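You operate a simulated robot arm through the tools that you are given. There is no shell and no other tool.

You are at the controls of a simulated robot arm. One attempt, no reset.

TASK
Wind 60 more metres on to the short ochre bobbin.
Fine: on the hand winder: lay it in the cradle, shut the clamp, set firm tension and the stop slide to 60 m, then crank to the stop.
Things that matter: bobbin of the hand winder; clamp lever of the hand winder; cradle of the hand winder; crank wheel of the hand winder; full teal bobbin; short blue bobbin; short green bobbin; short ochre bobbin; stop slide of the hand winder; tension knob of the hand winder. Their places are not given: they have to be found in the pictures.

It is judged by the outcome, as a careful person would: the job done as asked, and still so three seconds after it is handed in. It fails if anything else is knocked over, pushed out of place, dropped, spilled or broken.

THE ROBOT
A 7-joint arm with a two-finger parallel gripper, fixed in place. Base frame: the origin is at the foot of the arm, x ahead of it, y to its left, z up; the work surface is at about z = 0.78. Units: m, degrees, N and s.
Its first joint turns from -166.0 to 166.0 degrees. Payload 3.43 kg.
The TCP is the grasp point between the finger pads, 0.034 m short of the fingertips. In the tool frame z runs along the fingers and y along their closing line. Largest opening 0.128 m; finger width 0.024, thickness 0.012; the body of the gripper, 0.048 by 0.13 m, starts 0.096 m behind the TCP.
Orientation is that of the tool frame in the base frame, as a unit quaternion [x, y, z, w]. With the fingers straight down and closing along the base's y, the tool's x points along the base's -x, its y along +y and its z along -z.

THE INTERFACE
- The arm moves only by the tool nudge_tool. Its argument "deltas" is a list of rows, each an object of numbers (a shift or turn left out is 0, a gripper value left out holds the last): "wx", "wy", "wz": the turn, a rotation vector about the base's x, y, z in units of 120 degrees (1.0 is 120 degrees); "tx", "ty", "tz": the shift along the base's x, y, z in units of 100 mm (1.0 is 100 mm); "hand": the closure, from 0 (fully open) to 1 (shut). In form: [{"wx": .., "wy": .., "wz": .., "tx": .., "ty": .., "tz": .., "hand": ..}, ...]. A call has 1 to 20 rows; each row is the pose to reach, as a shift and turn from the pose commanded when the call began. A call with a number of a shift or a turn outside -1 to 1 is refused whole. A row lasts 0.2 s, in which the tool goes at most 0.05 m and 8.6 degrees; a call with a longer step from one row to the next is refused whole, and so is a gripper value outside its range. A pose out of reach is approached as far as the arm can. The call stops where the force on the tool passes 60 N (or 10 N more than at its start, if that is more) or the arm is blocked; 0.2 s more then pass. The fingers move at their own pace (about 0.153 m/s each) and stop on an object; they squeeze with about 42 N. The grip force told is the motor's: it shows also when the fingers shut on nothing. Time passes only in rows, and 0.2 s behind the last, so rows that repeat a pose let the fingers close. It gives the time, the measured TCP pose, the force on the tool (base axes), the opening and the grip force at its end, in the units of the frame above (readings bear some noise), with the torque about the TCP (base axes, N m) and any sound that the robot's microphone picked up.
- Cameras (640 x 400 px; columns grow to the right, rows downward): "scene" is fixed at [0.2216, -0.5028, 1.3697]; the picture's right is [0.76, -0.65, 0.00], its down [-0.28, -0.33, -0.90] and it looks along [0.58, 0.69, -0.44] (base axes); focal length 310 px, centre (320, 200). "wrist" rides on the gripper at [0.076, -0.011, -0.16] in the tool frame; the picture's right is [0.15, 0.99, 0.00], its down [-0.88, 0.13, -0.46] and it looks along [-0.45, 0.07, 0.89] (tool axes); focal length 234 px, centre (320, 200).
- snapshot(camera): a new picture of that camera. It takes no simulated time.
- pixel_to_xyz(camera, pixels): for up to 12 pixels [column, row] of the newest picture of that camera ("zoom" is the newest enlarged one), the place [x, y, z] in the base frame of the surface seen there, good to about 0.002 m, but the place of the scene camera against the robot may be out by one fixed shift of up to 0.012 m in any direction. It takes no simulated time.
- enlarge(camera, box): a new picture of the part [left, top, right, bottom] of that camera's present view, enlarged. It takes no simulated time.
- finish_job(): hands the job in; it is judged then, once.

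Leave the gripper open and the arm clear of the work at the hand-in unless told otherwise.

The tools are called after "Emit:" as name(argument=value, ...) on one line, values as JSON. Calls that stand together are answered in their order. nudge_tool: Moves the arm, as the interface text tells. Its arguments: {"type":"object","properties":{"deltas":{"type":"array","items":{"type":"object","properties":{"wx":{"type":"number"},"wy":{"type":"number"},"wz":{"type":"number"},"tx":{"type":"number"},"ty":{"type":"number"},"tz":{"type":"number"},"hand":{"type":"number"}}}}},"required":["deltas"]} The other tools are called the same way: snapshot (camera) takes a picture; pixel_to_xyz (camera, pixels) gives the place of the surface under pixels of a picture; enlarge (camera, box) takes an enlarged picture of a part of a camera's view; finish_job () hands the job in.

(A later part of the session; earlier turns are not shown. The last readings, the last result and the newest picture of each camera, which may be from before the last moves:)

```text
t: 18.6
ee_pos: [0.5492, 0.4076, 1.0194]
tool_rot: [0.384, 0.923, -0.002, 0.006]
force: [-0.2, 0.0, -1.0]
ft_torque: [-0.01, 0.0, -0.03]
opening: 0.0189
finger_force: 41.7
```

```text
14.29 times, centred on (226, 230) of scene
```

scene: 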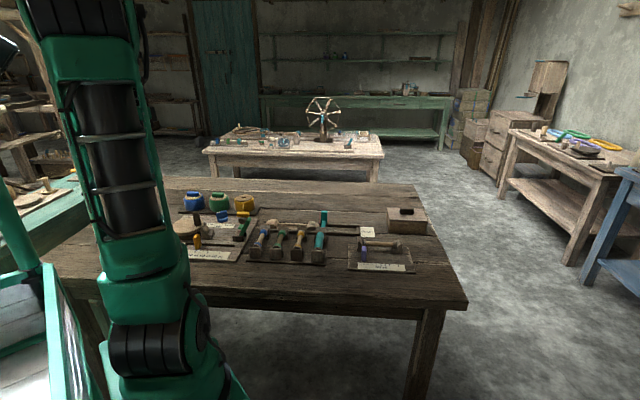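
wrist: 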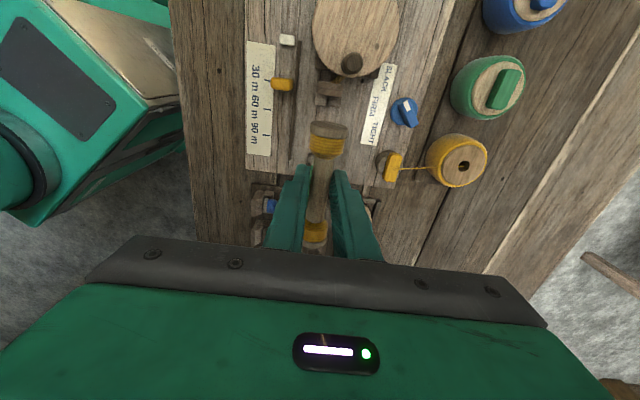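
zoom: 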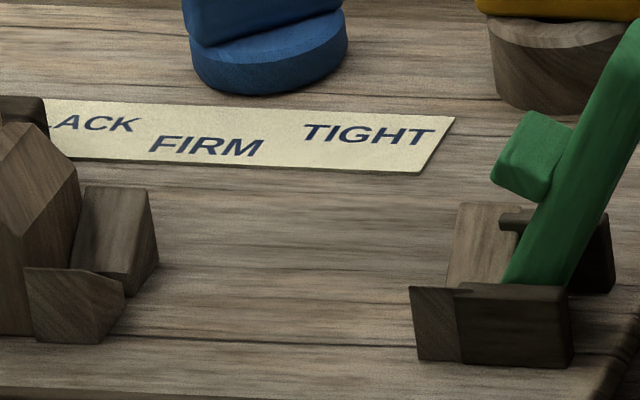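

Emit:
pixel_to_xyz(camera="zoom", pixels=[[140, 200], [110, 230], [60, 290], [100, 285], [150, 250], [470, 230], [490, 210], [430, 310], [420, 350], [510, 310], [525, 220], [60, 200]])

Emit:
pixel_to_xyz(camera="zoom", pixels=[[445, 295], [412, 295], [465, 295], [555, 295], [530, 270], [510, 280], [530, 150], [500, 175], [620, 60], [580, 240], [600, 240], [455, 275]])

```text
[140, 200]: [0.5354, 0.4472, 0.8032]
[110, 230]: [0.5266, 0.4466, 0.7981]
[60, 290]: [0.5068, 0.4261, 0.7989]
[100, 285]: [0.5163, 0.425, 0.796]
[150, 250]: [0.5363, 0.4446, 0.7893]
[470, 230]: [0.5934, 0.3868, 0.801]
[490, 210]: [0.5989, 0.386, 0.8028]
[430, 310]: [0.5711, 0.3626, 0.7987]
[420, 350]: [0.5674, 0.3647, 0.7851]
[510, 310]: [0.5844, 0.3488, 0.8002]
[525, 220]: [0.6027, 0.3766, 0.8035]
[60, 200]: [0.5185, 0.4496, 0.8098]
```

```text
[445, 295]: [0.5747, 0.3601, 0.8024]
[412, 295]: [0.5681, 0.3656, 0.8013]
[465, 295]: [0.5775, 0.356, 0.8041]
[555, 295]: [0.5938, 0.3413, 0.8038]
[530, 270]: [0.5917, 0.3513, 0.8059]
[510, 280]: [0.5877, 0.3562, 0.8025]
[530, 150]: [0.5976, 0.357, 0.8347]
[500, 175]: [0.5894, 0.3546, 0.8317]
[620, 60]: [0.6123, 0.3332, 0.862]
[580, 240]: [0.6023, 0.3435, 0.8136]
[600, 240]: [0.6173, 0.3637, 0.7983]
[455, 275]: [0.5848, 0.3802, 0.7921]
```

Cradle spans u≈0.046 (head wall) to ≈0.1535 (tail), centre u≈0.100, v≈0.680. I shift the bobbin slightly (+1.4, +2.8 mm), trim the yaw by -1.8°, and lower by 0.1 m.

Emit:
nudge_tool(deltas=[{"tx": 0.014, "ty": 0.028, "tz": -0.2, "wz": -0.015}, {"tx": 0.014, "ty": 0.028, "tz": -0.5, "wz": -0.015}, {"tx": 0.014, "ty": 0.028, "tz": -0.8, "wz": -0.015}, {"tx": 0.014, "ty": 0.028, "tz": -1.0, "wz": -0.015}, {"tx": 0.014, "ty": 0.028, "tz": -1.0, "wz": -0.015}])

Emit:
nudge_tool(deltas=[{"tz": -0.25}, {"tz": -0.45}, {"tz": -0.45}])

Emit:
snapshot(camera="wrist")

Emit:
enlarge(camera="wrist", box=[260, 70, 420, 260])

Emit:
enlarge(camera="scene", box=[186, 200, 256, 250])

```text
t: 19.8
ee_pos: [0.5507, 0.41, 0.9189]
tool_rot: [0.397, 0.918, -0.003, 0.005]
force: [0.5, -0.5, -1.0]
ft_torque: [-0.01, -0.02, 0.01]
opening: 0.0188
finger_force: 42.2
```

```text
t: 20.6
ee_pos: [0.5514, 0.4111, 0.8737]
tool_rot: [0.397, 0.918, -0.002, 0.006]
force: [0.1, 0.7, 0.2]
ft_torque: [0.04, -0.01, -0.01]
opening: 0.0187
finger_force: 42.5
```

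```text
taken
```

wrist: 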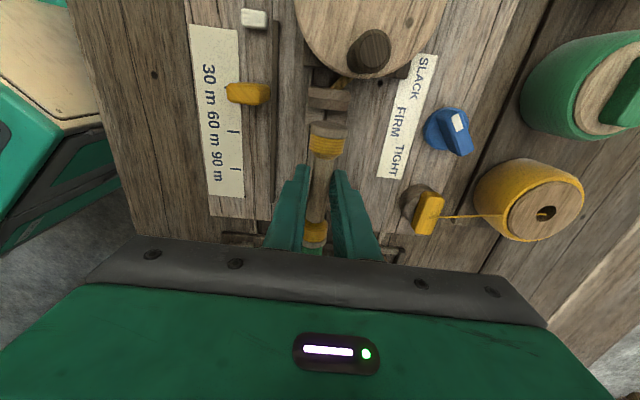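

```text
2.11 times, centred on (340, 165) of wrist
```

zoom: 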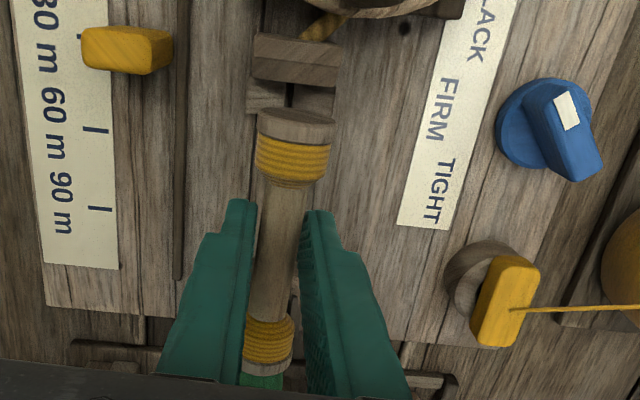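

```text
8.00 times, centred on (221, 225) of scene
```

zoom: 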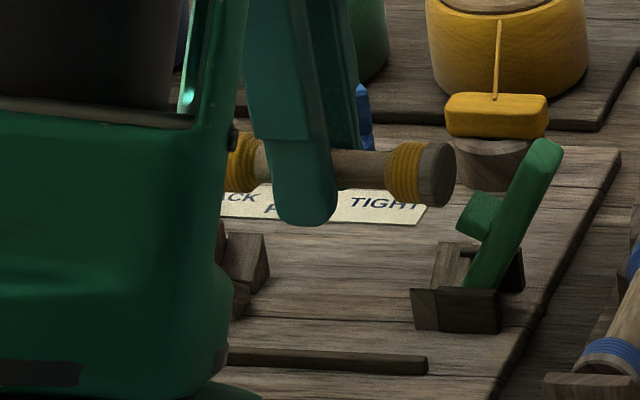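

The bobbin hangs just above the cradle, aligned. I measure again in a wrist zoom.

Emit:
enlarge(camera="wrist", box=[290, 85, 360, 165])

Emit:
pixel_to_xyz(camera="wrist", pixels=[[311, 131], [327, 127], [346, 135], [326, 141], [320, 175], [318, 200], [315, 230], [314, 238], [310, 142], [343, 146]])

```text
5.00 times, centred on (325, 125) of wrist
```

zoom: 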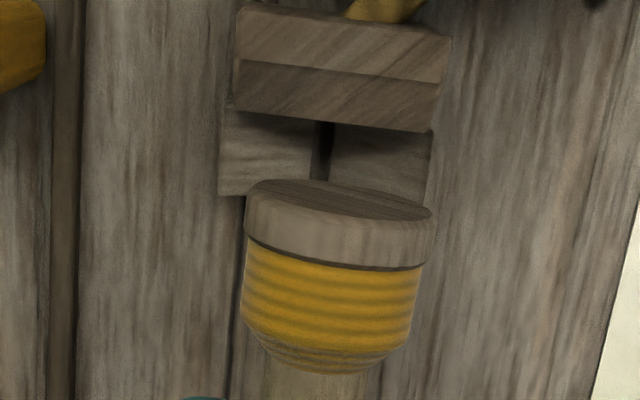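

```text
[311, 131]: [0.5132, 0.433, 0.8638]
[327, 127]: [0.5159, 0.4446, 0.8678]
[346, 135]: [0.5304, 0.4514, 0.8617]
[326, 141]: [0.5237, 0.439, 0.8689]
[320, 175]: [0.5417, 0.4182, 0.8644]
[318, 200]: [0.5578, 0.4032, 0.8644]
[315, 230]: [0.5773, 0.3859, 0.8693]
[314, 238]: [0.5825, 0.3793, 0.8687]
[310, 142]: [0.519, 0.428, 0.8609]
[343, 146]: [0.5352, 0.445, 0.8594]
```

The bobbin is centred on the V (v≈0.680, u from 0.0495 to 0.1495). I lower slowly towards contact, expected at TCP z ≈ 0.832.

Emit:
nudge_tool(deltas=[{"tz": -0.15}, {"tz": -0.28}, {"tz": -0.35}, {"tz": -0.38}, {"tz": -0.38}])

Emit:
nudge_tool(deltas=[{"tz": -0.01}, {"tz": -0.02}, {"tz": -0.03}, {"tz": -0.03}])

Emit:
enlarge(camera="wrist", box=[270, 70, 390, 250])

Emit:
enlarge(camera="scene", box=[186, 200, 256, 250])

```text
t: 21.8
ee_pos: [0.5507, 0.4104, 0.8364]
tool_rot: [0.398, 0.918, -0.003, 0.005]
force: [0.0, -0.5, -0.8]
ft_torque: [0.01, 0.02, -0.03]
opening: 0.0184
finger_force: 42.2
```

```text
t: 22.8
ee_pos: [0.5506, 0.4106, 0.8333]
tool_rot: [0.397, 0.918, -0.002, 0.005]
force: [2.9, 3.7, 5.6]
ft_torque: [-0.17, -0.24, 0.24]
opening: 0.0186
finger_force: 42.4
```

```text
2.22 times, centred on (330, 160) of wrist
```

zoom: 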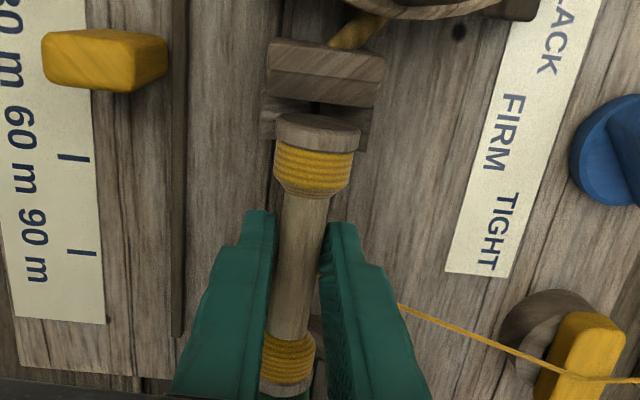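

```text
8.00 times, centred on (221, 225) of scene
```

zoom: 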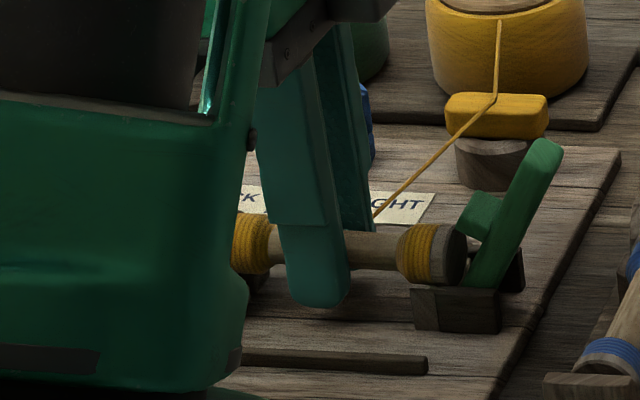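

The bobbin touches the V's (5.6 N), and the thread now runs from the guide to the bobbin. I open the hand gradually to about 45 mm.

Emit:
nudge_tool(deltas=[{"hand": 0.84}, {"hand": 0.82}, {"hand": 0.78}, {"hand": 0.72}, {"hand": 0.65}, {"hand": 0.65}])

Emit:
enlarge(camera="wrist", box=[270, 70, 390, 250])

Emit:
enlarge(camera="scene", box=[186, 200, 256, 250])

```text
t: 24.2
ee_pos: [0.5513, 0.4104, 0.8334]
tool_rot: [0.398, 0.918, -0.002, 0.005]
force: [-0.4, -0.2, -0.1]
ft_torque: [-0.01, -0.01, -0.02]
opening: 0.045
finger_force: 0.0
```

```text
2.22 times, centred on (330, 160) of wrist
```

zoom: 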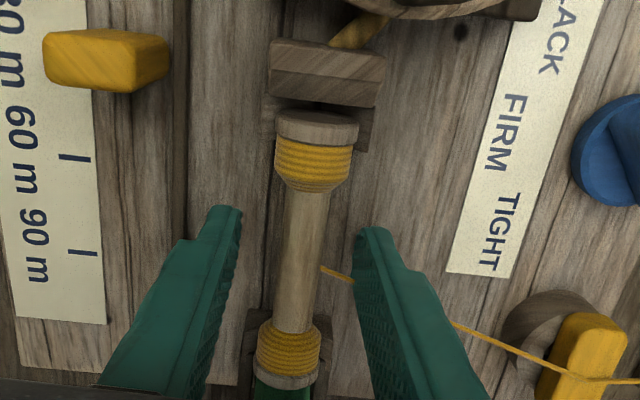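

```text
8.00 times, centred on (221, 225) of scene
```

zoom: 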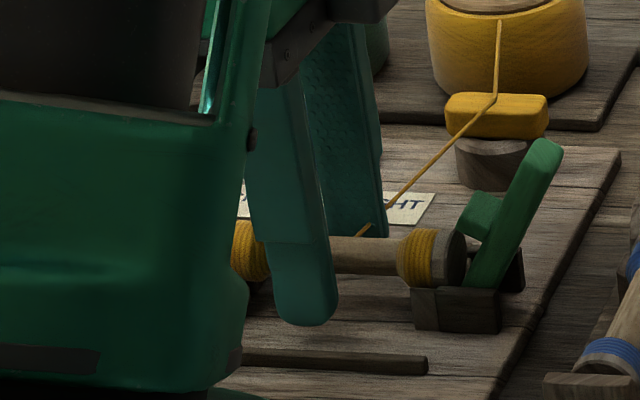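

The bobbin sits in the cradle. I raise the hand straight up 0.1 m and look.

Emit:
nudge_tool(deltas=[{"tz": 0.1}, {"tz": 0.3}, {"tz": 0.6}, {"tz": 0.9}, {"tz": 1.0}])

Emit:
snapshot(camera="wrist")

Emit:
enlarge(camera="scene", box=[186, 200, 256, 250])

```text
t: 25.4
ee_pos: [0.5508, 0.4098, 0.9333]
tool_rot: [0.397, 0.918, -0.002, 0.005]
force: [-0.1, 0.5, -0.1]
ft_torque: [-0.02, 0.02, 0.0]
opening: 0.0449
finger_force: 0.1
```

```text
taken
```

wrist: 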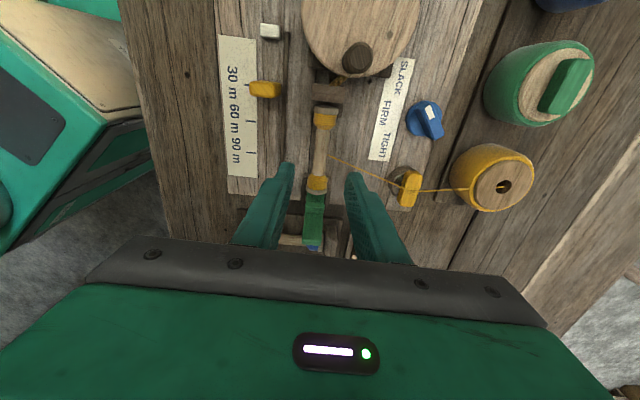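

```text
8.00 times, centred on (221, 225) of scene
```

zoom: 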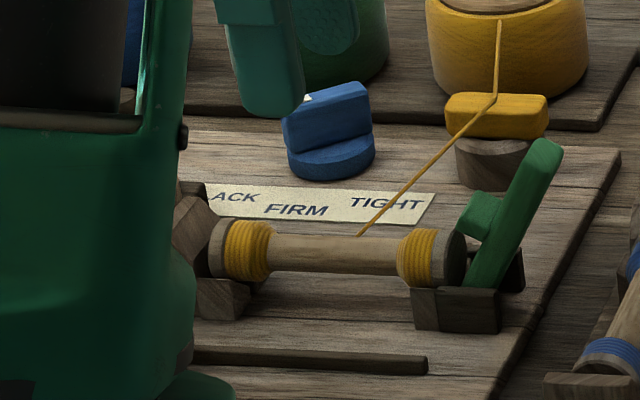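

The bobbin lies properly in the cradle with the thread running to the guide. Now I look at the clamp lever closely for pushing it shut (towards the bobbin).

Emit:
enlarge(camera="wrist", box=[285, 165, 345, 255])

Emit:
pixel_to_xyz(camera="wrist", pixels=[[312, 200], [312, 215], [313, 225], [311, 235], [311, 243], [322, 200], [303, 205], [316, 185], [305, 243], [322, 240]])

Emit:
pixel_to_xyz(camera="scene", pixels=[[271, 222], [268, 226], [280, 224], [254, 219], [252, 228], [248, 232], [246, 220], [253, 240], [262, 228], [264, 243]])

```text
4.44 times, centred on (315, 210) of wrist
```

zoom: 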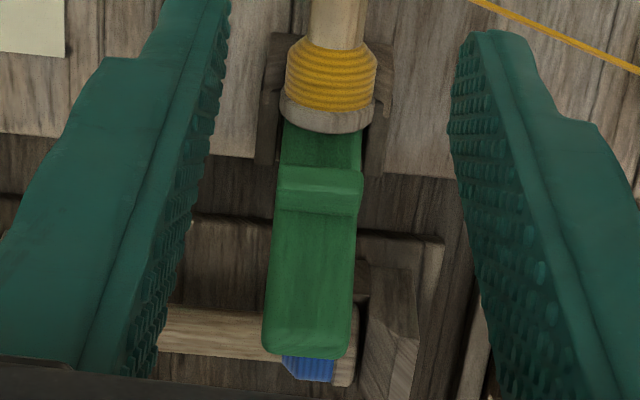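

```text
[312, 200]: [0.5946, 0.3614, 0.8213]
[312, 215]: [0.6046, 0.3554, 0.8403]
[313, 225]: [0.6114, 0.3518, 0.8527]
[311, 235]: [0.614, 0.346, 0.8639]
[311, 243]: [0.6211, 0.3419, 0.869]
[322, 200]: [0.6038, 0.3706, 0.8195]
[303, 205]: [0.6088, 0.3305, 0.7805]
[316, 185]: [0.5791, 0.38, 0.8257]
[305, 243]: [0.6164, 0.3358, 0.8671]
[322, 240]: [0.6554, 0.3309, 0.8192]
```

```text
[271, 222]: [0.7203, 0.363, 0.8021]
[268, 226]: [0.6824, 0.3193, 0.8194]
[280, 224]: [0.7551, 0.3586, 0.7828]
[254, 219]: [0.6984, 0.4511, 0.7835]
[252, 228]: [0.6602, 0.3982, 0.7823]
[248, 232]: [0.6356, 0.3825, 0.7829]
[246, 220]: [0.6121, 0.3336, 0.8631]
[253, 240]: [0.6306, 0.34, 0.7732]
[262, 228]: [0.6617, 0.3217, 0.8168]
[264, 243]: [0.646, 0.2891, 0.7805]
```

The lever leans ~30° outward, top at about (0.621,0.342,0.869), i.e. u≈0.197, v≈0.678. I close the fingers, pass above the lever to its outer side (u≈0.23), then lower so the tips are at z≈0.848.

Emit:
nudge_tool(deltas=[{"tz": 0.25, "hand": 1.0}, {"tz": 0.3, "tx": 0.3, "ty": -0.3}, {"tz": 0.3, "tx": 0.6, "ty": -0.6}, {"tz": 0.3, "tx": 0.913, "ty": -0.93}, {"tz": 0.3, "tx": 0.913, "ty": -0.93}])

Emit:
snapshot(camera="wrist")

Emit:
enlarge(camera="scene", box=[200, 180, 290, 250])

```text
t: 26.6
ee_pos: [0.6426, 0.314, 0.9635]
tool_rot: [0.397, 0.918, -0.003, 0.005]
force: [0.0, 0.4, -0.5]
ft_torque: [0.0, -0.02, 0.03]
opening: 0.0001
finger_force: 33.0
```

```text
taken
```

wrist: 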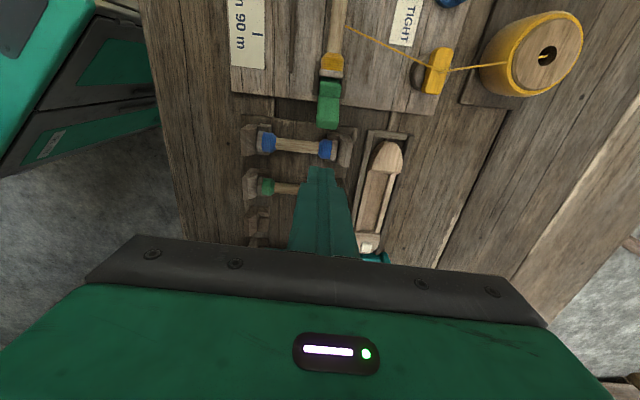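

```text
5.71 times, centred on (245, 215) of scene
```

zoom: 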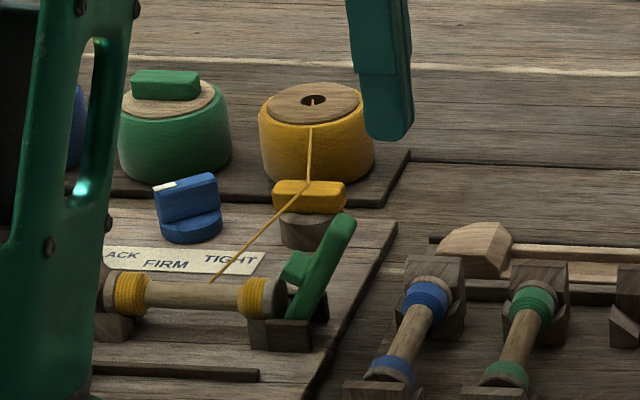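

The closed fingers are beyond the lever on its outer side, in line with it. I lower to TCP z≈0.882.

Emit:
nudge_tool(deltas=[{"tz": -0.3, "hand": 1.0}, {"tz": -0.6}, {"tz": -0.81}, {"tz": -0.81}])

Emit:
enlarge(camera="scene", box=[200, 180, 290, 250])

Emit:
snapshot(camera="wrist")

```text
t: 27.6
ee_pos: [0.6412, 0.3151, 0.8801]
tool_rot: [0.398, 0.918, -0.002, 0.006]
force: [-0.1, -0.3, -0.3]
ft_torque: [0.01, -0.02, 0.02]
opening: 0.0
finger_force: 32.9
```

```text
5.71 times, centred on (245, 215) of scene
```

zoom: 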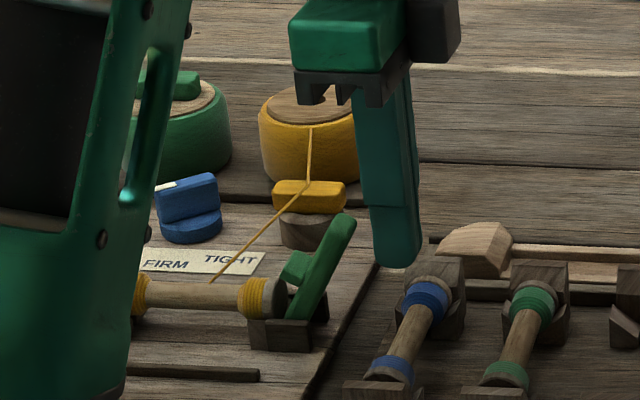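

```text
taken
```

wrist: 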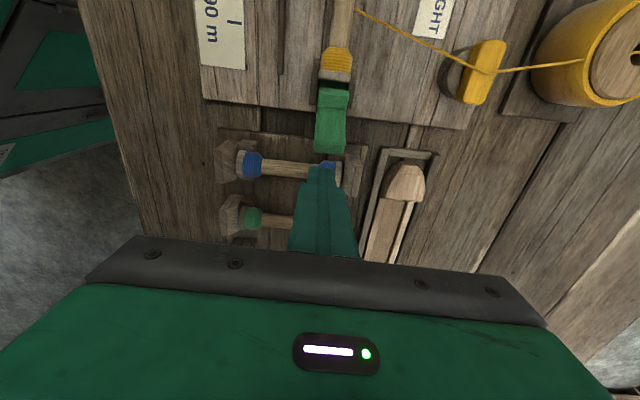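

I push toward the bobbin (direction −x,+y) in small steps.

Emit:
nudge_tool(deltas=[{"tx": -0.1, "ty": 0.1, "hand": 1.0}, {"tx": -0.2, "ty": 0.2}, {"tx": -0.28, "ty": 0.28}, {"tx": -0.35, "ty": 0.35}, {"tx": -0.4, "ty": 0.4}])

Emit:
enlarge(camera="scene", box=[200, 180, 290, 250])

```text
t: 28.8
ee_pos: [0.6058, 0.3526, 0.8822]
tool_rot: [0.402, 0.916, -0.004, 0.007]
force: [18.3, -27.6, 9.7]
ft_torque: [-0.77, -0.34, 0.09]
opening: 0.0
finger_force: 32.5
```

```text
5.71 times, centred on (245, 215) of scene
```

zoom: 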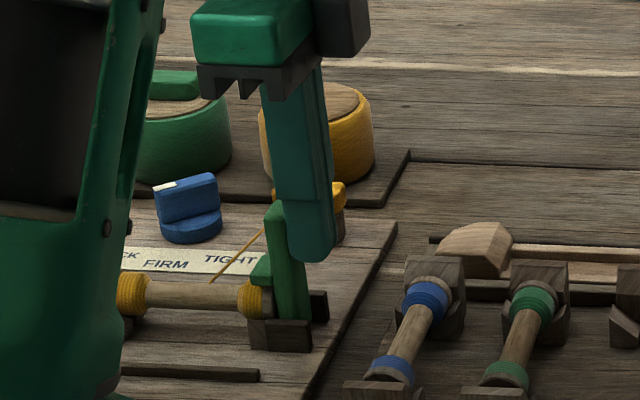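

The lever is now upright with its nub over the bobbin's end and resists with ~33 N. I look closer before going on.

Emit:
enlarge(camera="scene", box=[226, 205, 258, 245])

Emit:
enlarge(camera="wrist", box=[270, 60, 390, 240])

```text
10.00 times, centred on (242, 225) of scene
```

zoom: 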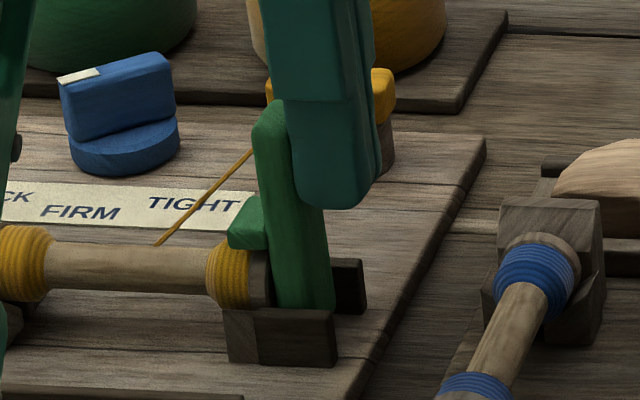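

```text
2.22 times, centred on (330, 150) of wrist
```

zoom: 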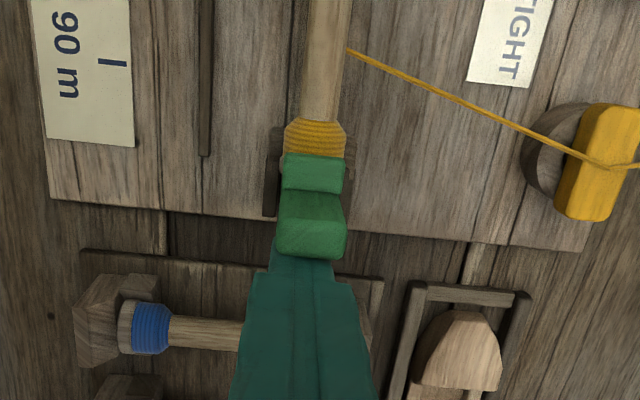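

The nub lies on the bobbin's end. I press 1.5 mm more to be sure it's fully shut, then back off and see if it stays.

Emit:
nudge_tool(deltas=[{"tx": -0.01, "ty": 0.01, "hand": 1.0}, {"tx": -0.015, "ty": 0.015}, {"tx": -0.015, "ty": 0.015}])

Emit:
nudge_tool(deltas=[{"tx": 0.1, "ty": -0.1, "hand": 1.0}, {"tx": 0.2, "ty": -0.2}, {"tx": 0.35, "ty": -0.35}, {"tx": 0.35, "ty": -0.35}])

Emit:
enlarge(camera="scene", box=[216, 200, 266, 245])

Emit:
enlarge(camera="wrist", box=[270, 40, 390, 220])

```text
t: 29.6
ee_pos: [0.606, 0.3532, 0.8813]
tool_rot: [0.404, 0.915, -0.005, 0.01]
force: [30.9, -46.7, 15.7]
ft_torque: [-1.6, -0.65, 0.13]
opening: 0.0
finger_force: 33.0
```

```text
t: 30.6
ee_pos: [0.6345, 0.3245, 0.8817]
tool_rot: [0.398, 0.918, -0.002, 0.006]
force: [0.0, -0.4, 0.3]
ft_torque: [0.0, 0.0, -0.05]
opening: 0.0
finger_force: 32.5
```

```text
8.89 times, centred on (241, 222) of scene
```

zoom: 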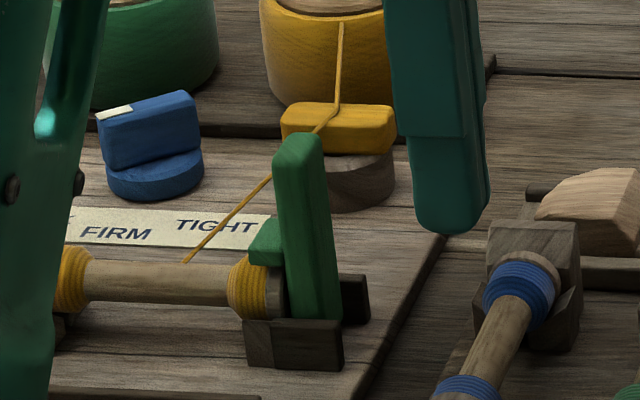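

```text
2.22 times, centred on (330, 130) of wrist
```

zoom: 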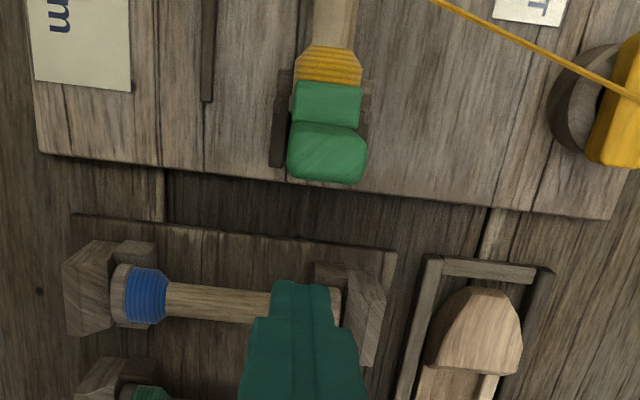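

The lever stays shut against a hard stop. Next the tension knob: I rise, open the fingers to ~50 mm, turn the hand to θ≈-3° (across the knob's bar) and move to look at the knob.

Emit:
nudge_tool(deltas=[{"tz": 0.3, "wz": 0.06, "hand": 0.6}, {"tz": 0.6, "wz": 0.12}, {"tz": 0.9, "wz": 0.18}, {"tz": 1.0, "wz": 0.24}])

Emit:
nudge_tool(deltas=[{"tx": -0.15, "ty": 0.3, "wz": 0.06}, {"tx": -0.3, "ty": 0.6, "wz": 0.12}, {"tx": -0.45, "ty": 0.9, "wz": 0.127}, {"tx": -0.5, "ty": 1.0, "wz": 0.127}])

Emit:
nudge_tool(deltas=[{"tx": -0.15, "ty": 0.3}, {"tx": -0.3, "ty": 0.6}, {"tx": -0.45, "ty": 0.9}, {"tx": -0.55, "ty": 1.0}, {"tx": -0.55, "ty": 1.0}])

Emit:
snapshot(camera="wrist")

```text
t: 31.6
ee_pos: [0.636, 0.324, 0.983]
tool_rot: [0.156, 0.988, -0.001, 0.006]
force: [0.0, 0.4, 0.8]
ft_torque: [-0.02, 0.01, -0.02]
opening: 0.0512
finger_force: 0.1
```

```text
t: 32.6
ee_pos: [0.5848, 0.4227, 0.9836]
tool_rot: [0.024, 1.0, 0.0, 0.005]
force: [-0.8, -0.5, -0.5]
ft_torque: [-0.01, 0.01, 0.01]
opening: 0.0513
finger_force: 0.0
```

```text
t: 33.8
ee_pos: [0.5295, 0.523, 0.9834]
tool_rot: [0.024, 1.0, 0.0, 0.007]
force: [-0.4, -0.3, 0.0]
ft_torque: [0.01, -0.03, -0.01]
opening: 0.0512
finger_force: 0.0
```

```text
taken
```

wrist: 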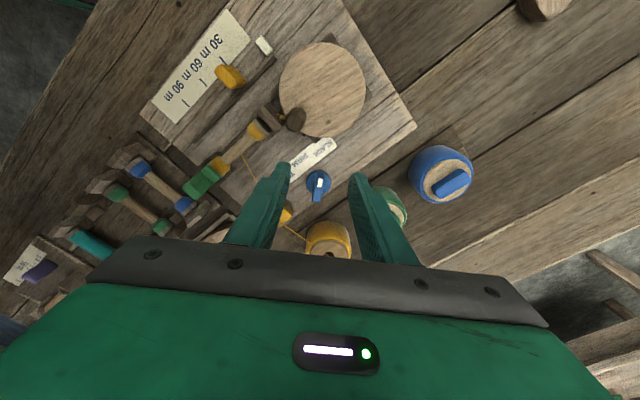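

The knob is at (319,185). I zoom and read places of its bar.

Emit:
enlarge(camera="wrist", box=[295, 155, 345, 215])

Emit:
enlarge(camera="wrist", box=[260, 130, 370, 220])

```text
6.67 times, centred on (320, 185) of wrist
```

zoom: 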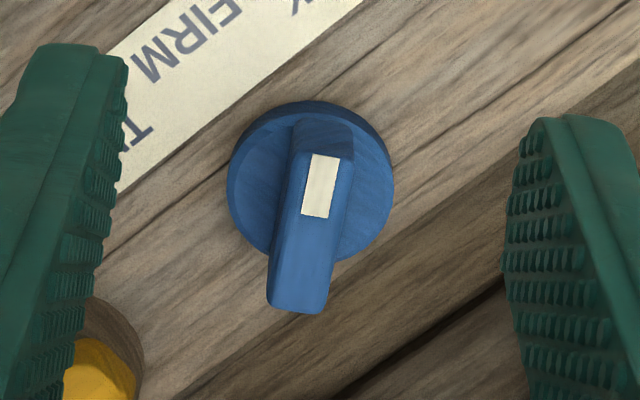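

```text
4.44 times, centred on (315, 175) of wrist
```

zoom: 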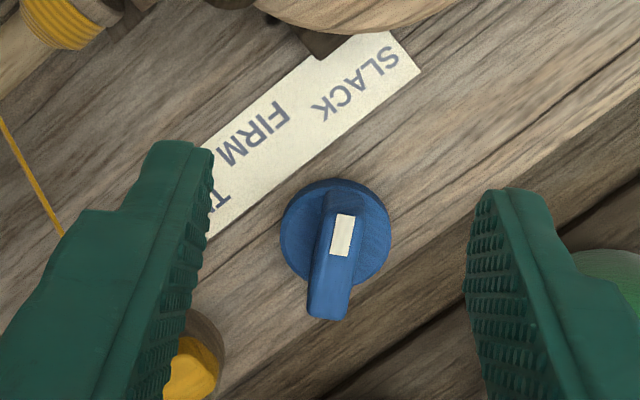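

Emit:
pixel_to_xyz(camera="zoom", pixels=[[345, 218], [341, 240], [335, 265], [330, 290], [327, 308], [318, 275], [352, 275], [285, 230], [386, 235], [330, 183], [300, 270], [375, 265]])

```text
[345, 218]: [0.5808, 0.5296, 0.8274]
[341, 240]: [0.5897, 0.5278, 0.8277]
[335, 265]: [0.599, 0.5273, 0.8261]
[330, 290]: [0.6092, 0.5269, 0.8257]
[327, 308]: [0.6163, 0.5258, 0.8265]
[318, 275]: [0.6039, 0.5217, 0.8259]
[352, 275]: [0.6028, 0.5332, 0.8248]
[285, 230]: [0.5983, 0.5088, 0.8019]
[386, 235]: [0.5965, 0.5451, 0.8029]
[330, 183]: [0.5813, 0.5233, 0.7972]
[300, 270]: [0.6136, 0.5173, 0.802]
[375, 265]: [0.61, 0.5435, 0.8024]
```

Knob centre (0.599, 0.527), bar top z 0.827, base top 0.802, bar direction ≈175°. I check the green spool's nearness, then lower over the knob.

Emit:
pixel_to_xyz(camera="wrist", pixels=[[392, 192], [400, 200], [385, 193], [402, 218], [312, 232], [310, 228], [380, 187]])

Emit:
nudge_tool(deltas=[{"tx": 0.2, "ty": 0.01, "wz": -0.01, "hand": 0.7}, {"tx": 0.45, "ty": 0.03, "wz": -0.02}, {"tx": 0.695, "ty": 0.04, "wz": -0.02, "tz": -0.2}, {"tx": 0.695, "ty": 0.04, "wz": -0.02, "tz": -0.5}, {"tx": 0.695, "ty": 0.04, "wz": -0.02, "tz": -0.75}, {"tx": 0.695, "ty": 0.04, "wz": -0.02, "tz": -0.75}])

Emit:
snapshot(camera="wrist")

```text
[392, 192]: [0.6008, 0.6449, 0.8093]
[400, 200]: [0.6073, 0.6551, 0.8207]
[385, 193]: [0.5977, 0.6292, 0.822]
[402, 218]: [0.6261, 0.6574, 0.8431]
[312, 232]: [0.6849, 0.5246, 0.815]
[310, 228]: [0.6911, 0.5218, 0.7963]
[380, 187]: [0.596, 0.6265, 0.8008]
```

```text
t: 35.2
ee_pos: [0.5995, 0.5279, 0.9062]
tool_rot: [0.046, 0.999, 0.0, 0.006]
force: [0.1, -0.8, 0.3]
ft_torque: [0.04, -0.02, 0.0]
opening: 0.0386
finger_force: 0.1
```

```text
taken
```

wrist: 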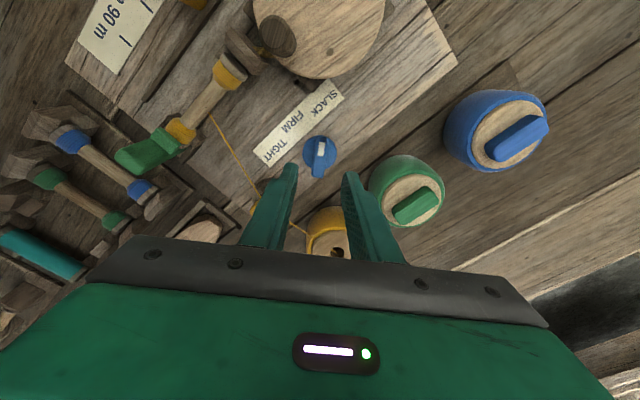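

The knob is centred between the fingers at (319,155). I lower to TCP z≈0.840.

Emit:
nudge_tool(deltas=[{"tz": -0.3, "tx": -0.005, "ty": -0.008}, {"tz": -0.5, "tx": -0.005, "ty": -0.008}, {"tz": -0.66, "tx": -0.005, "ty": -0.008}, {"tz": -0.66, "tx": -0.005, "ty": -0.008}])

Emit:
enlarge(camera="wrist", box=[240, 90, 400, 250])

Emit:
enlarge(camera="scene", box=[196, 180, 266, 245])

```text
t: 36.2
ee_pos: [0.5986, 0.5251, 0.8408]
tool_rot: [0.045, 0.999, -0.001, 0.005]
force: [-0.2, 0.8, 0.2]
ft_torque: [0.05, -0.02, 0.01]
opening: 0.0382
finger_force: 0.1
```

```text
2.50 times, centred on (320, 170) of wrist
```

zoom: 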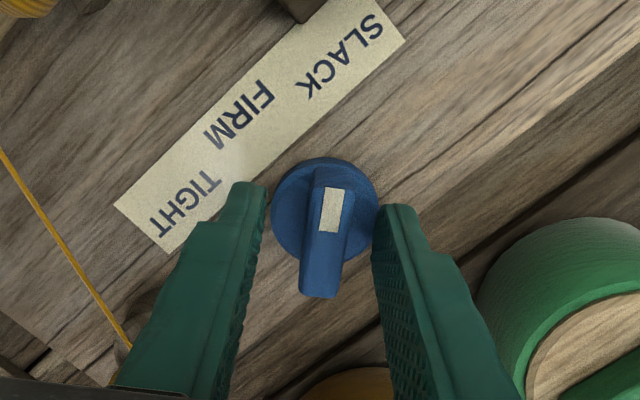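

```text
6.15 times, centred on (231, 212) of scene
```

zoom: 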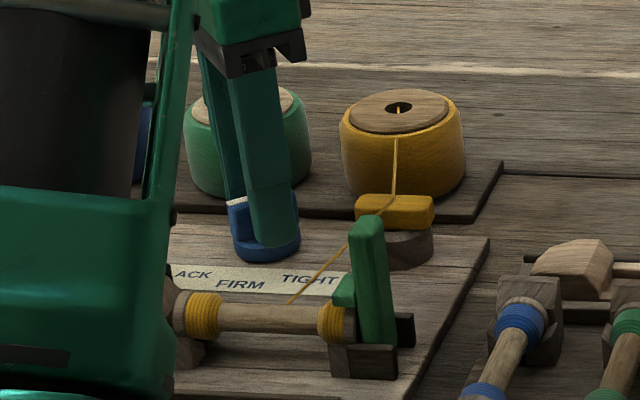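

Fingers straddle the bar. I shift +1.8 mm in y to centre, and close.

Emit:
nudge_tool(deltas=[{"ty": 0.018, "hand": 0.7}, {"ty": 0.018, "hand": 1.0}, {"ty": 0.018, "hand": 1.0}, {"ty": 0.018, "hand": 1.0}])

Emit:
enlarge(camera="wrist", box=[240, 90, 400, 250])

```text
t: 37.2
ee_pos: [0.5988, 0.5278, 0.8415]
tool_rot: [0.045, 0.999, -0.001, 0.005]
force: [-1.7, -0.3, -1.2]
ft_torque: [0.01, -0.08, 0.06]
opening: 0.0138
finger_force: 45.3
```

```text
2.50 times, centred on (320, 170) of wrist
```

zoom: 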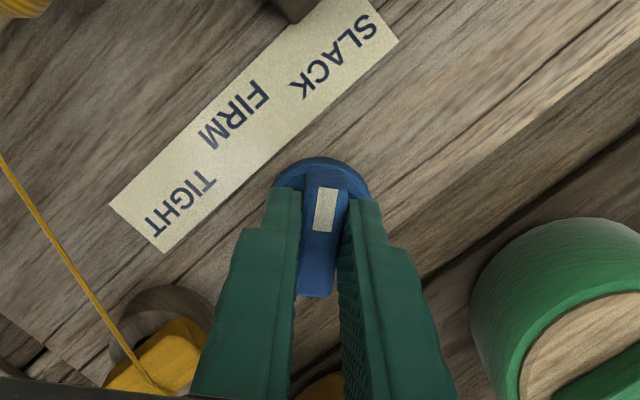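

Gripped (opening 13.8 mm, 45 N). Now I turn +50° about z in seven rows toward FIRM.

Emit:
nudge_tool(deltas=[{"wz": 0.0595, "hand": 1.0}, {"wz": 0.119}, {"wz": 0.1785}, {"wz": 0.238}, {"wz": 0.2975}, {"wz": 0.357}, {"wz": 0.4165}, {"wz": 0.4165}, {"wz": 0.4165}])

Emit:
enlarge(camera="wrist", box=[240, 90, 400, 250])

```text
t: 39.2
ee_pos: [0.5995, 0.5254, 0.8411]
tool_rot: [-0.38, 0.925, 0.001, 0.004]
force: [-10.5, -35.2, -7.0]
ft_torque: [-0.55, 0.03, -0.07]
opening: 0.014
finger_force: 45.7
```

```text
2.50 times, centred on (320, 170) of wrist
```

zoom: 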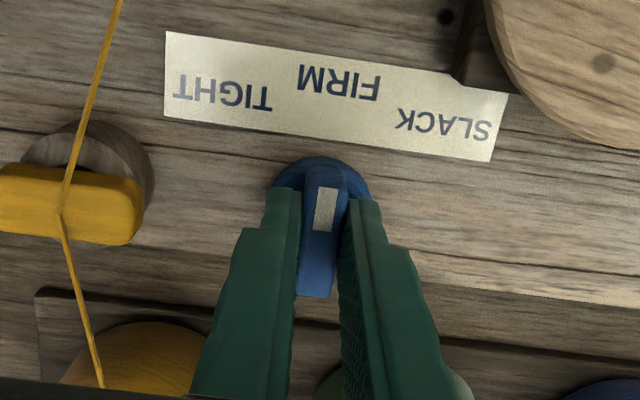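

The bar now points at FIRM; there's a side load of ~36 N since the grip isn't exactly on the knob's axis. I relieve it by shifting the command ~2.5 mm in −y before opening.

Emit:
nudge_tool(deltas=[{"tx": -0.004, "ty": -0.012, "hand": 1.0}, {"tx": -0.007, "ty": -0.024}, {"tx": -0.007, "ty": -0.024}])

```text
t: 40.0
ee_pos: [0.5994, 0.5264, 0.8401]
tool_rot: [-0.381, 0.925, 0.003, 0.007]
force: [3.5, -10.9, -18.2]
ft_torque: [-0.38, -0.14, 0.01]
opening: 0.0139
finger_force: 44.8
```

Load reduced to ~11 N sideways. I open the fingers.

Emit:
nudge_tool(deltas=[{"hand": 0.87}, {"hand": 0.82}, {"hand": 0.75}, {"hand": 0.7}, {"hand": 0.7}])

Emit:
enlarge(camera="wrist", box=[240, 90, 400, 250])

```text
t: 41.2
ee_pos: [0.5991, 0.5261, 0.8399]
tool_rot: [-0.38, 0.925, 0.003, 0.006]
force: [-0.2, 0.3, 0.3]
ft_torque: [0.0, 0.02, 0.03]
opening: 0.0384
finger_force: 0.0
```

```text
2.50 times, centred on (320, 170) of wrist
```

zoom: 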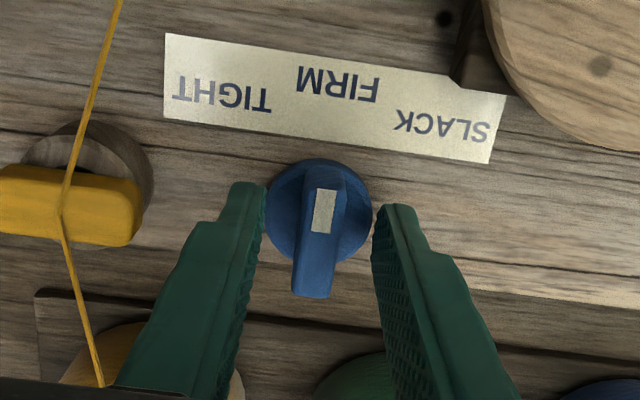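

The knob stays pointing at FIRM. I check the exact bar direction, then rise.

Emit:
pixel_to_xyz(camera="zoom", pixels=[[328, 192], [324, 215], [320, 245], [315, 270], [312, 288], [295, 215], [350, 215]])

Emit:
nudge_tool(deltas=[{"tz": 0.2}, {"tz": 0.5}, {"tz": 0.8}, {"tz": 1.0}, {"tz": 1.0}])

Emit:
enlarge(camera="wrist", box=[270, 90, 370, 230])

```text
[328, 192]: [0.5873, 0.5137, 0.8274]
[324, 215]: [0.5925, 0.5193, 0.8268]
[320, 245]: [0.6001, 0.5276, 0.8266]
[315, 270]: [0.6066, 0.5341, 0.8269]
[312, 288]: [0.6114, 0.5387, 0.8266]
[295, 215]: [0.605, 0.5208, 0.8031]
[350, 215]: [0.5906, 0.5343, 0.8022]
```

```text
t: 42.4
ee_pos: [0.5984, 0.5252, 0.94]
tool_rot: [-0.382, 0.924, 0.003, 0.006]
force: [0.6, -0.3, 0.2]
ft_torque: [-0.02, 0.02, 0.0]
opening: 0.0384
finger_force: 0.0
```

```text
2.86 times, centred on (320, 160) of wrist
```

zoom: 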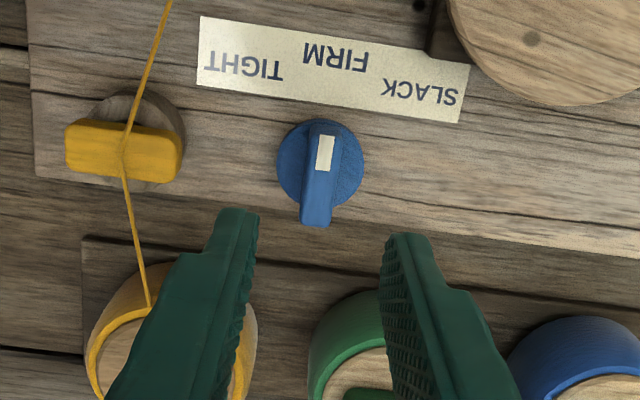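

The bar direction is 226°, right at FIRM. Next the stop slide near (0.462, 0.404): I move above it, keeping the same turn (fingers closing along the slide's travel).

Emit:
nudge_tool(deltas=[{"tz": 0.2, "tx": -0.2, "ty": -0.2}, {"tz": 0.2, "tx": -0.45, "ty": -0.42}, {"tz": 0.2, "tx": -0.7, "ty": -0.64}, {"tz": 0.2, "tx": -0.7, "ty": -0.64}])

Emit:
nudge_tool(deltas=[{"tx": -0.22, "ty": -0.2}, {"tx": -0.44, "ty": -0.4}, {"tx": -0.66, "ty": -0.58}, {"tx": -0.66, "ty": -0.58}])

Emit:
snapshot(camera="wrist")

Emit:
enlarge(camera="wrist", box=[250, 90, 400, 230])

```text
t: 43.4
ee_pos: [0.529, 0.4629, 0.9597]
tool_rot: [-0.381, 0.924, 0.003, 0.006]
force: [0.2, -0.1, 0.7]
ft_torque: [0.02, -0.01, 0.02]
opening: 0.0382
finger_force: 0.1
```

```text
t: 44.4
ee_pos: [0.4634, 0.4047, 0.9611]
tool_rot: [-0.382, 0.924, 0.003, 0.005]
force: [0.2, 0.1, -0.3]
ft_torque: [0.02, 0.02, 0.01]
opening: 0.0382
finger_force: 0.0
```

```text
taken
```

wrist: 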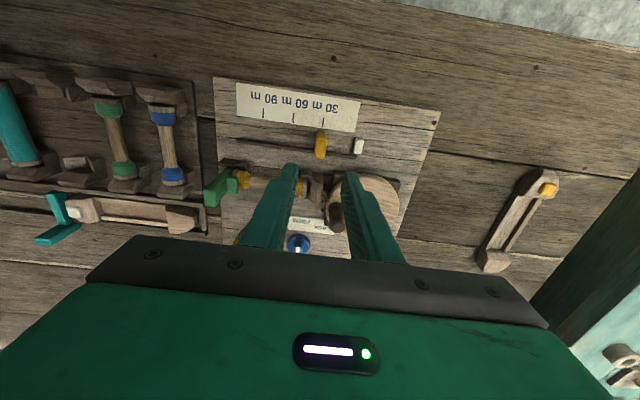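

```text
2.86 times, centred on (325, 160) of wrist
```

zoom: 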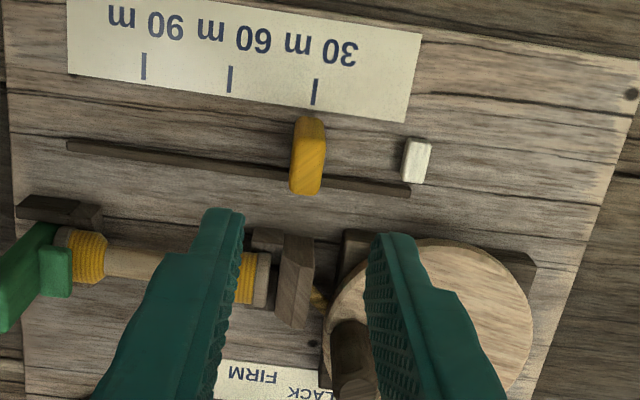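

I zoom in on the slide and ticks to measure.

Emit:
enlarge(camera="wrist", box=[275, 105, 365, 170])

```text
6.15 times, centred on (320, 138) of wrist
```

zoom: 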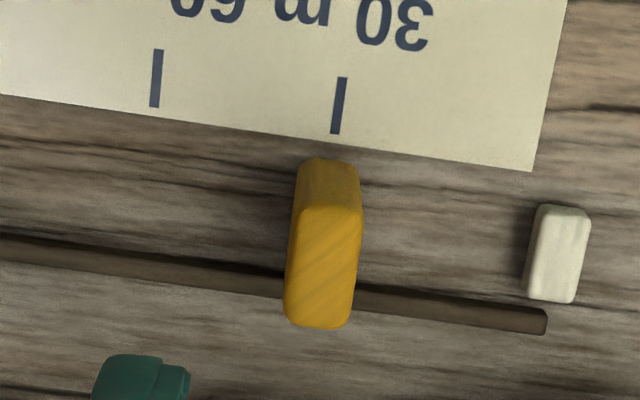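

Emit:
pixel_to_xyz(camera="zoom", pixels=[[156, 80], [339, 105], [337, 130], [325, 270], [300, 220], [352, 220], [295, 310], [345, 310], [330, 180], [323, 260], [557, 255], [545, 320]])

Emit:
pixel_to_xyz(camera="zoom", pixels=[[305, 185], [355, 180], [290, 260], [292, 285], [357, 260], [360, 225], [150, 105], [440, 300], [200, 270], [20, 250], [240, 300], [325, 215]])

```text
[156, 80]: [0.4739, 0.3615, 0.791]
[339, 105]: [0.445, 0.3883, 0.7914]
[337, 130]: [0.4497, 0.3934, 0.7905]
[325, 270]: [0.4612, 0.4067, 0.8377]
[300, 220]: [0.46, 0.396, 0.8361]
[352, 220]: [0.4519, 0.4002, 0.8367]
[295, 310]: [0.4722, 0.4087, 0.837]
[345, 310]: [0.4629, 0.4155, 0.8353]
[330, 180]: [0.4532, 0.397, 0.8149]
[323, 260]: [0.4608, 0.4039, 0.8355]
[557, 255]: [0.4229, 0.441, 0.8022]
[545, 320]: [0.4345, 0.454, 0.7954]
```

```text
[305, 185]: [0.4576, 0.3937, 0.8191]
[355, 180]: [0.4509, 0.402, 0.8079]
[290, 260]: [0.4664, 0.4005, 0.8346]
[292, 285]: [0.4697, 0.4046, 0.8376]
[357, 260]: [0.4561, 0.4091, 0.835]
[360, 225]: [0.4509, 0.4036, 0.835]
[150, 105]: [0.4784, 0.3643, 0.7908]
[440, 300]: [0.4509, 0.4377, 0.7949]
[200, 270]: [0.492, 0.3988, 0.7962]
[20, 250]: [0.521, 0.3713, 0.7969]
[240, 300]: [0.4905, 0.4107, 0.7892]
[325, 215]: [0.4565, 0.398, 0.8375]
```

The slide's centre is u≈0.040, exactly at the 30 m tick; the 60 m tick is at u≈0.080. I lower over the slide to TCP z≈0.837.

Emit:
nudge_tool(deltas=[{"tz": -0.3, "tx": -0.012, "ty": 0.008}, {"tz": -0.6, "tx": -0.012, "ty": 0.008}, {"tz": -0.8, "tx": -0.012, "ty": 0.008}, {"tz": -0.8, "tx": -0.012, "ty": 0.008}])

Emit:
snapshot(camera="wrist")

```text
t: 45.4
ee_pos: [0.4614, 0.4056, 0.8829]
tool_rot: [-0.381, 0.925, 0.002, 0.006]
force: [0.3, -0.3, -0.9]
ft_torque: [0.02, 0.0, 0.02]
opening: 0.0385
finger_force: 0.0
```

```text
taken
```

wrist: 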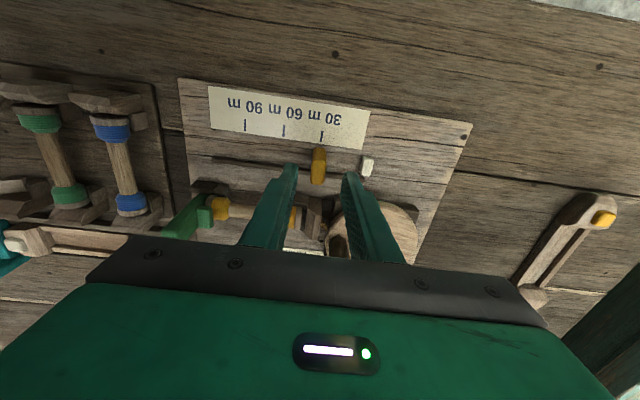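

Still aligned. I lower the last 45 mm.

Emit:
nudge_tool(deltas=[{"tz": -0.2}, {"tz": -0.4}, {"tz": -0.455}, {"tz": -0.455}])

Emit:
enlarge(camera="wrist", box=[230, 100, 410, 260])

```text
t: 46.4
ee_pos: [0.462, 0.4053, 0.8349]
tool_rot: [-0.381, 0.925, 0.002, 0.005]
force: [0.3, 0.2, 0.3]
ft_torque: [0.01, 0.0, -0.01]
opening: 0.0384
finger_force: 0.0
```

```text
2.50 times, centred on (320, 180) of wrist
```

zoom: 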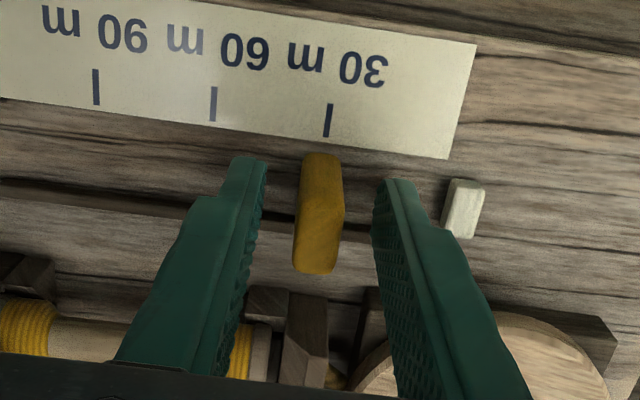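

The fingers straddle the slide. I close on it.

Emit:
nudge_tool(deltas=[{"hand": 1.0}, {"hand": 1.0}, {"hand": 1.0}])

```text
t: 47.2
ee_pos: [0.4602, 0.4057, 0.835]
tool_rot: [-0.382, 0.924, 0.002, 0.005]
force: [1.8, -1.3, -1.2]
ft_torque: [-0.2, -0.14, 0.34]
opening: 0.0138
finger_force: 45.0
```

Gripped (13.8 mm, 45 N). I slide it +40.5 mm along (0.707,-0.707) toward the 60 m tick.

Emit:
nudge_tool(deltas=[{"tx": 0.06, "ty": -0.06, "hand": 1.0}, {"tx": 0.13, "ty": -0.13}, {"tx": 0.2, "ty": -0.2}, {"tx": 0.26, "ty": -0.26}, {"tx": 0.286, "ty": -0.286}, {"tx": 0.286, "ty": -0.286}])

Emit:
enlarge(camera="wrist", box=[230, 100, 410, 260])

```text
t: 48.6
ee_pos: [0.4907, 0.3758, 0.8362]
tool_rot: [-0.382, 0.924, 0.002, 0.006]
force: [8.8, 9.9, -23.3]
ft_torque: [0.68, -0.86, 0.39]
opening: 0.0133
finger_force: 45.0
```

```text
2.50 times, centred on (320, 180) of wrist
```

zoom: 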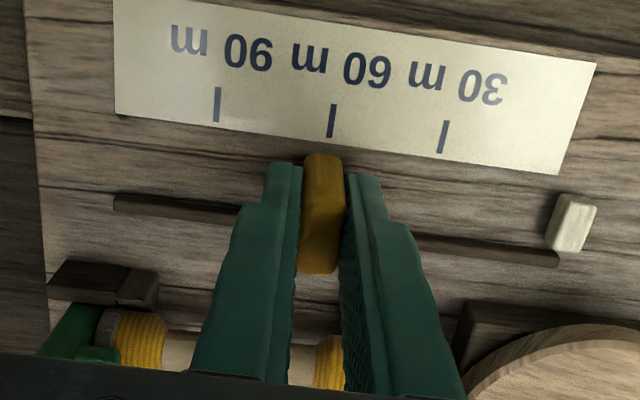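

Emit:
pixel_to_xyz(camera="zoom", pixels=[[217, 105], [331, 120], [443, 137], [323, 165], [318, 210], [315, 250], [306, 240], [337, 240], [325, 190], [320, 230]])

Emit:
nudge_tool(deltas=[{"hand": 0.88}, {"hand": 0.84}, {"hand": 0.78}, {"hand": 0.7}, {"hand": 0.7}])

Emit:
enlarge(camera="wrist", box=[230, 100, 410, 260])

```text
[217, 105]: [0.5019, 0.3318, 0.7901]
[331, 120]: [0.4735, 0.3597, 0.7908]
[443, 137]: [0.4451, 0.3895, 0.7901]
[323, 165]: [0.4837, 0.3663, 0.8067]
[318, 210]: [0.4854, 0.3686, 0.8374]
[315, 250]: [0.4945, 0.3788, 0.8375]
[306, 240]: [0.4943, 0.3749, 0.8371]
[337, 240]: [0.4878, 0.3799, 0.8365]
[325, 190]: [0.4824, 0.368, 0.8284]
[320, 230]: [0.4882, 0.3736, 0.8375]
```

```text
t: 49.8
ee_pos: [0.4897, 0.3763, 0.8345]
tool_rot: [-0.382, 0.924, 0.002, 0.006]
force: [-0.3, 0.2, -0.2]
ft_torque: [-0.03, 0.01, 0.0]
opening: 0.0382
finger_force: 0.0
```

```text
2.50 times, centred on (320, 180) of wrist
```

zoom: 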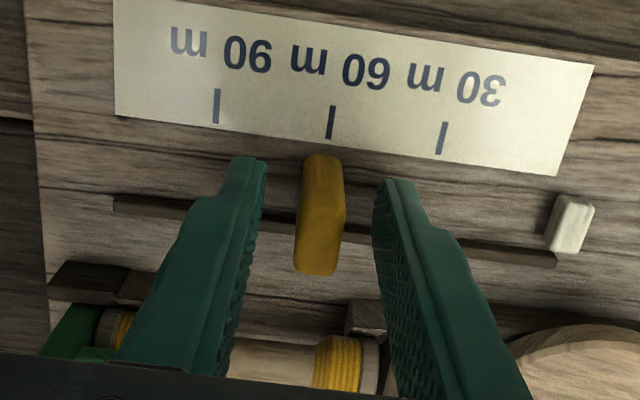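

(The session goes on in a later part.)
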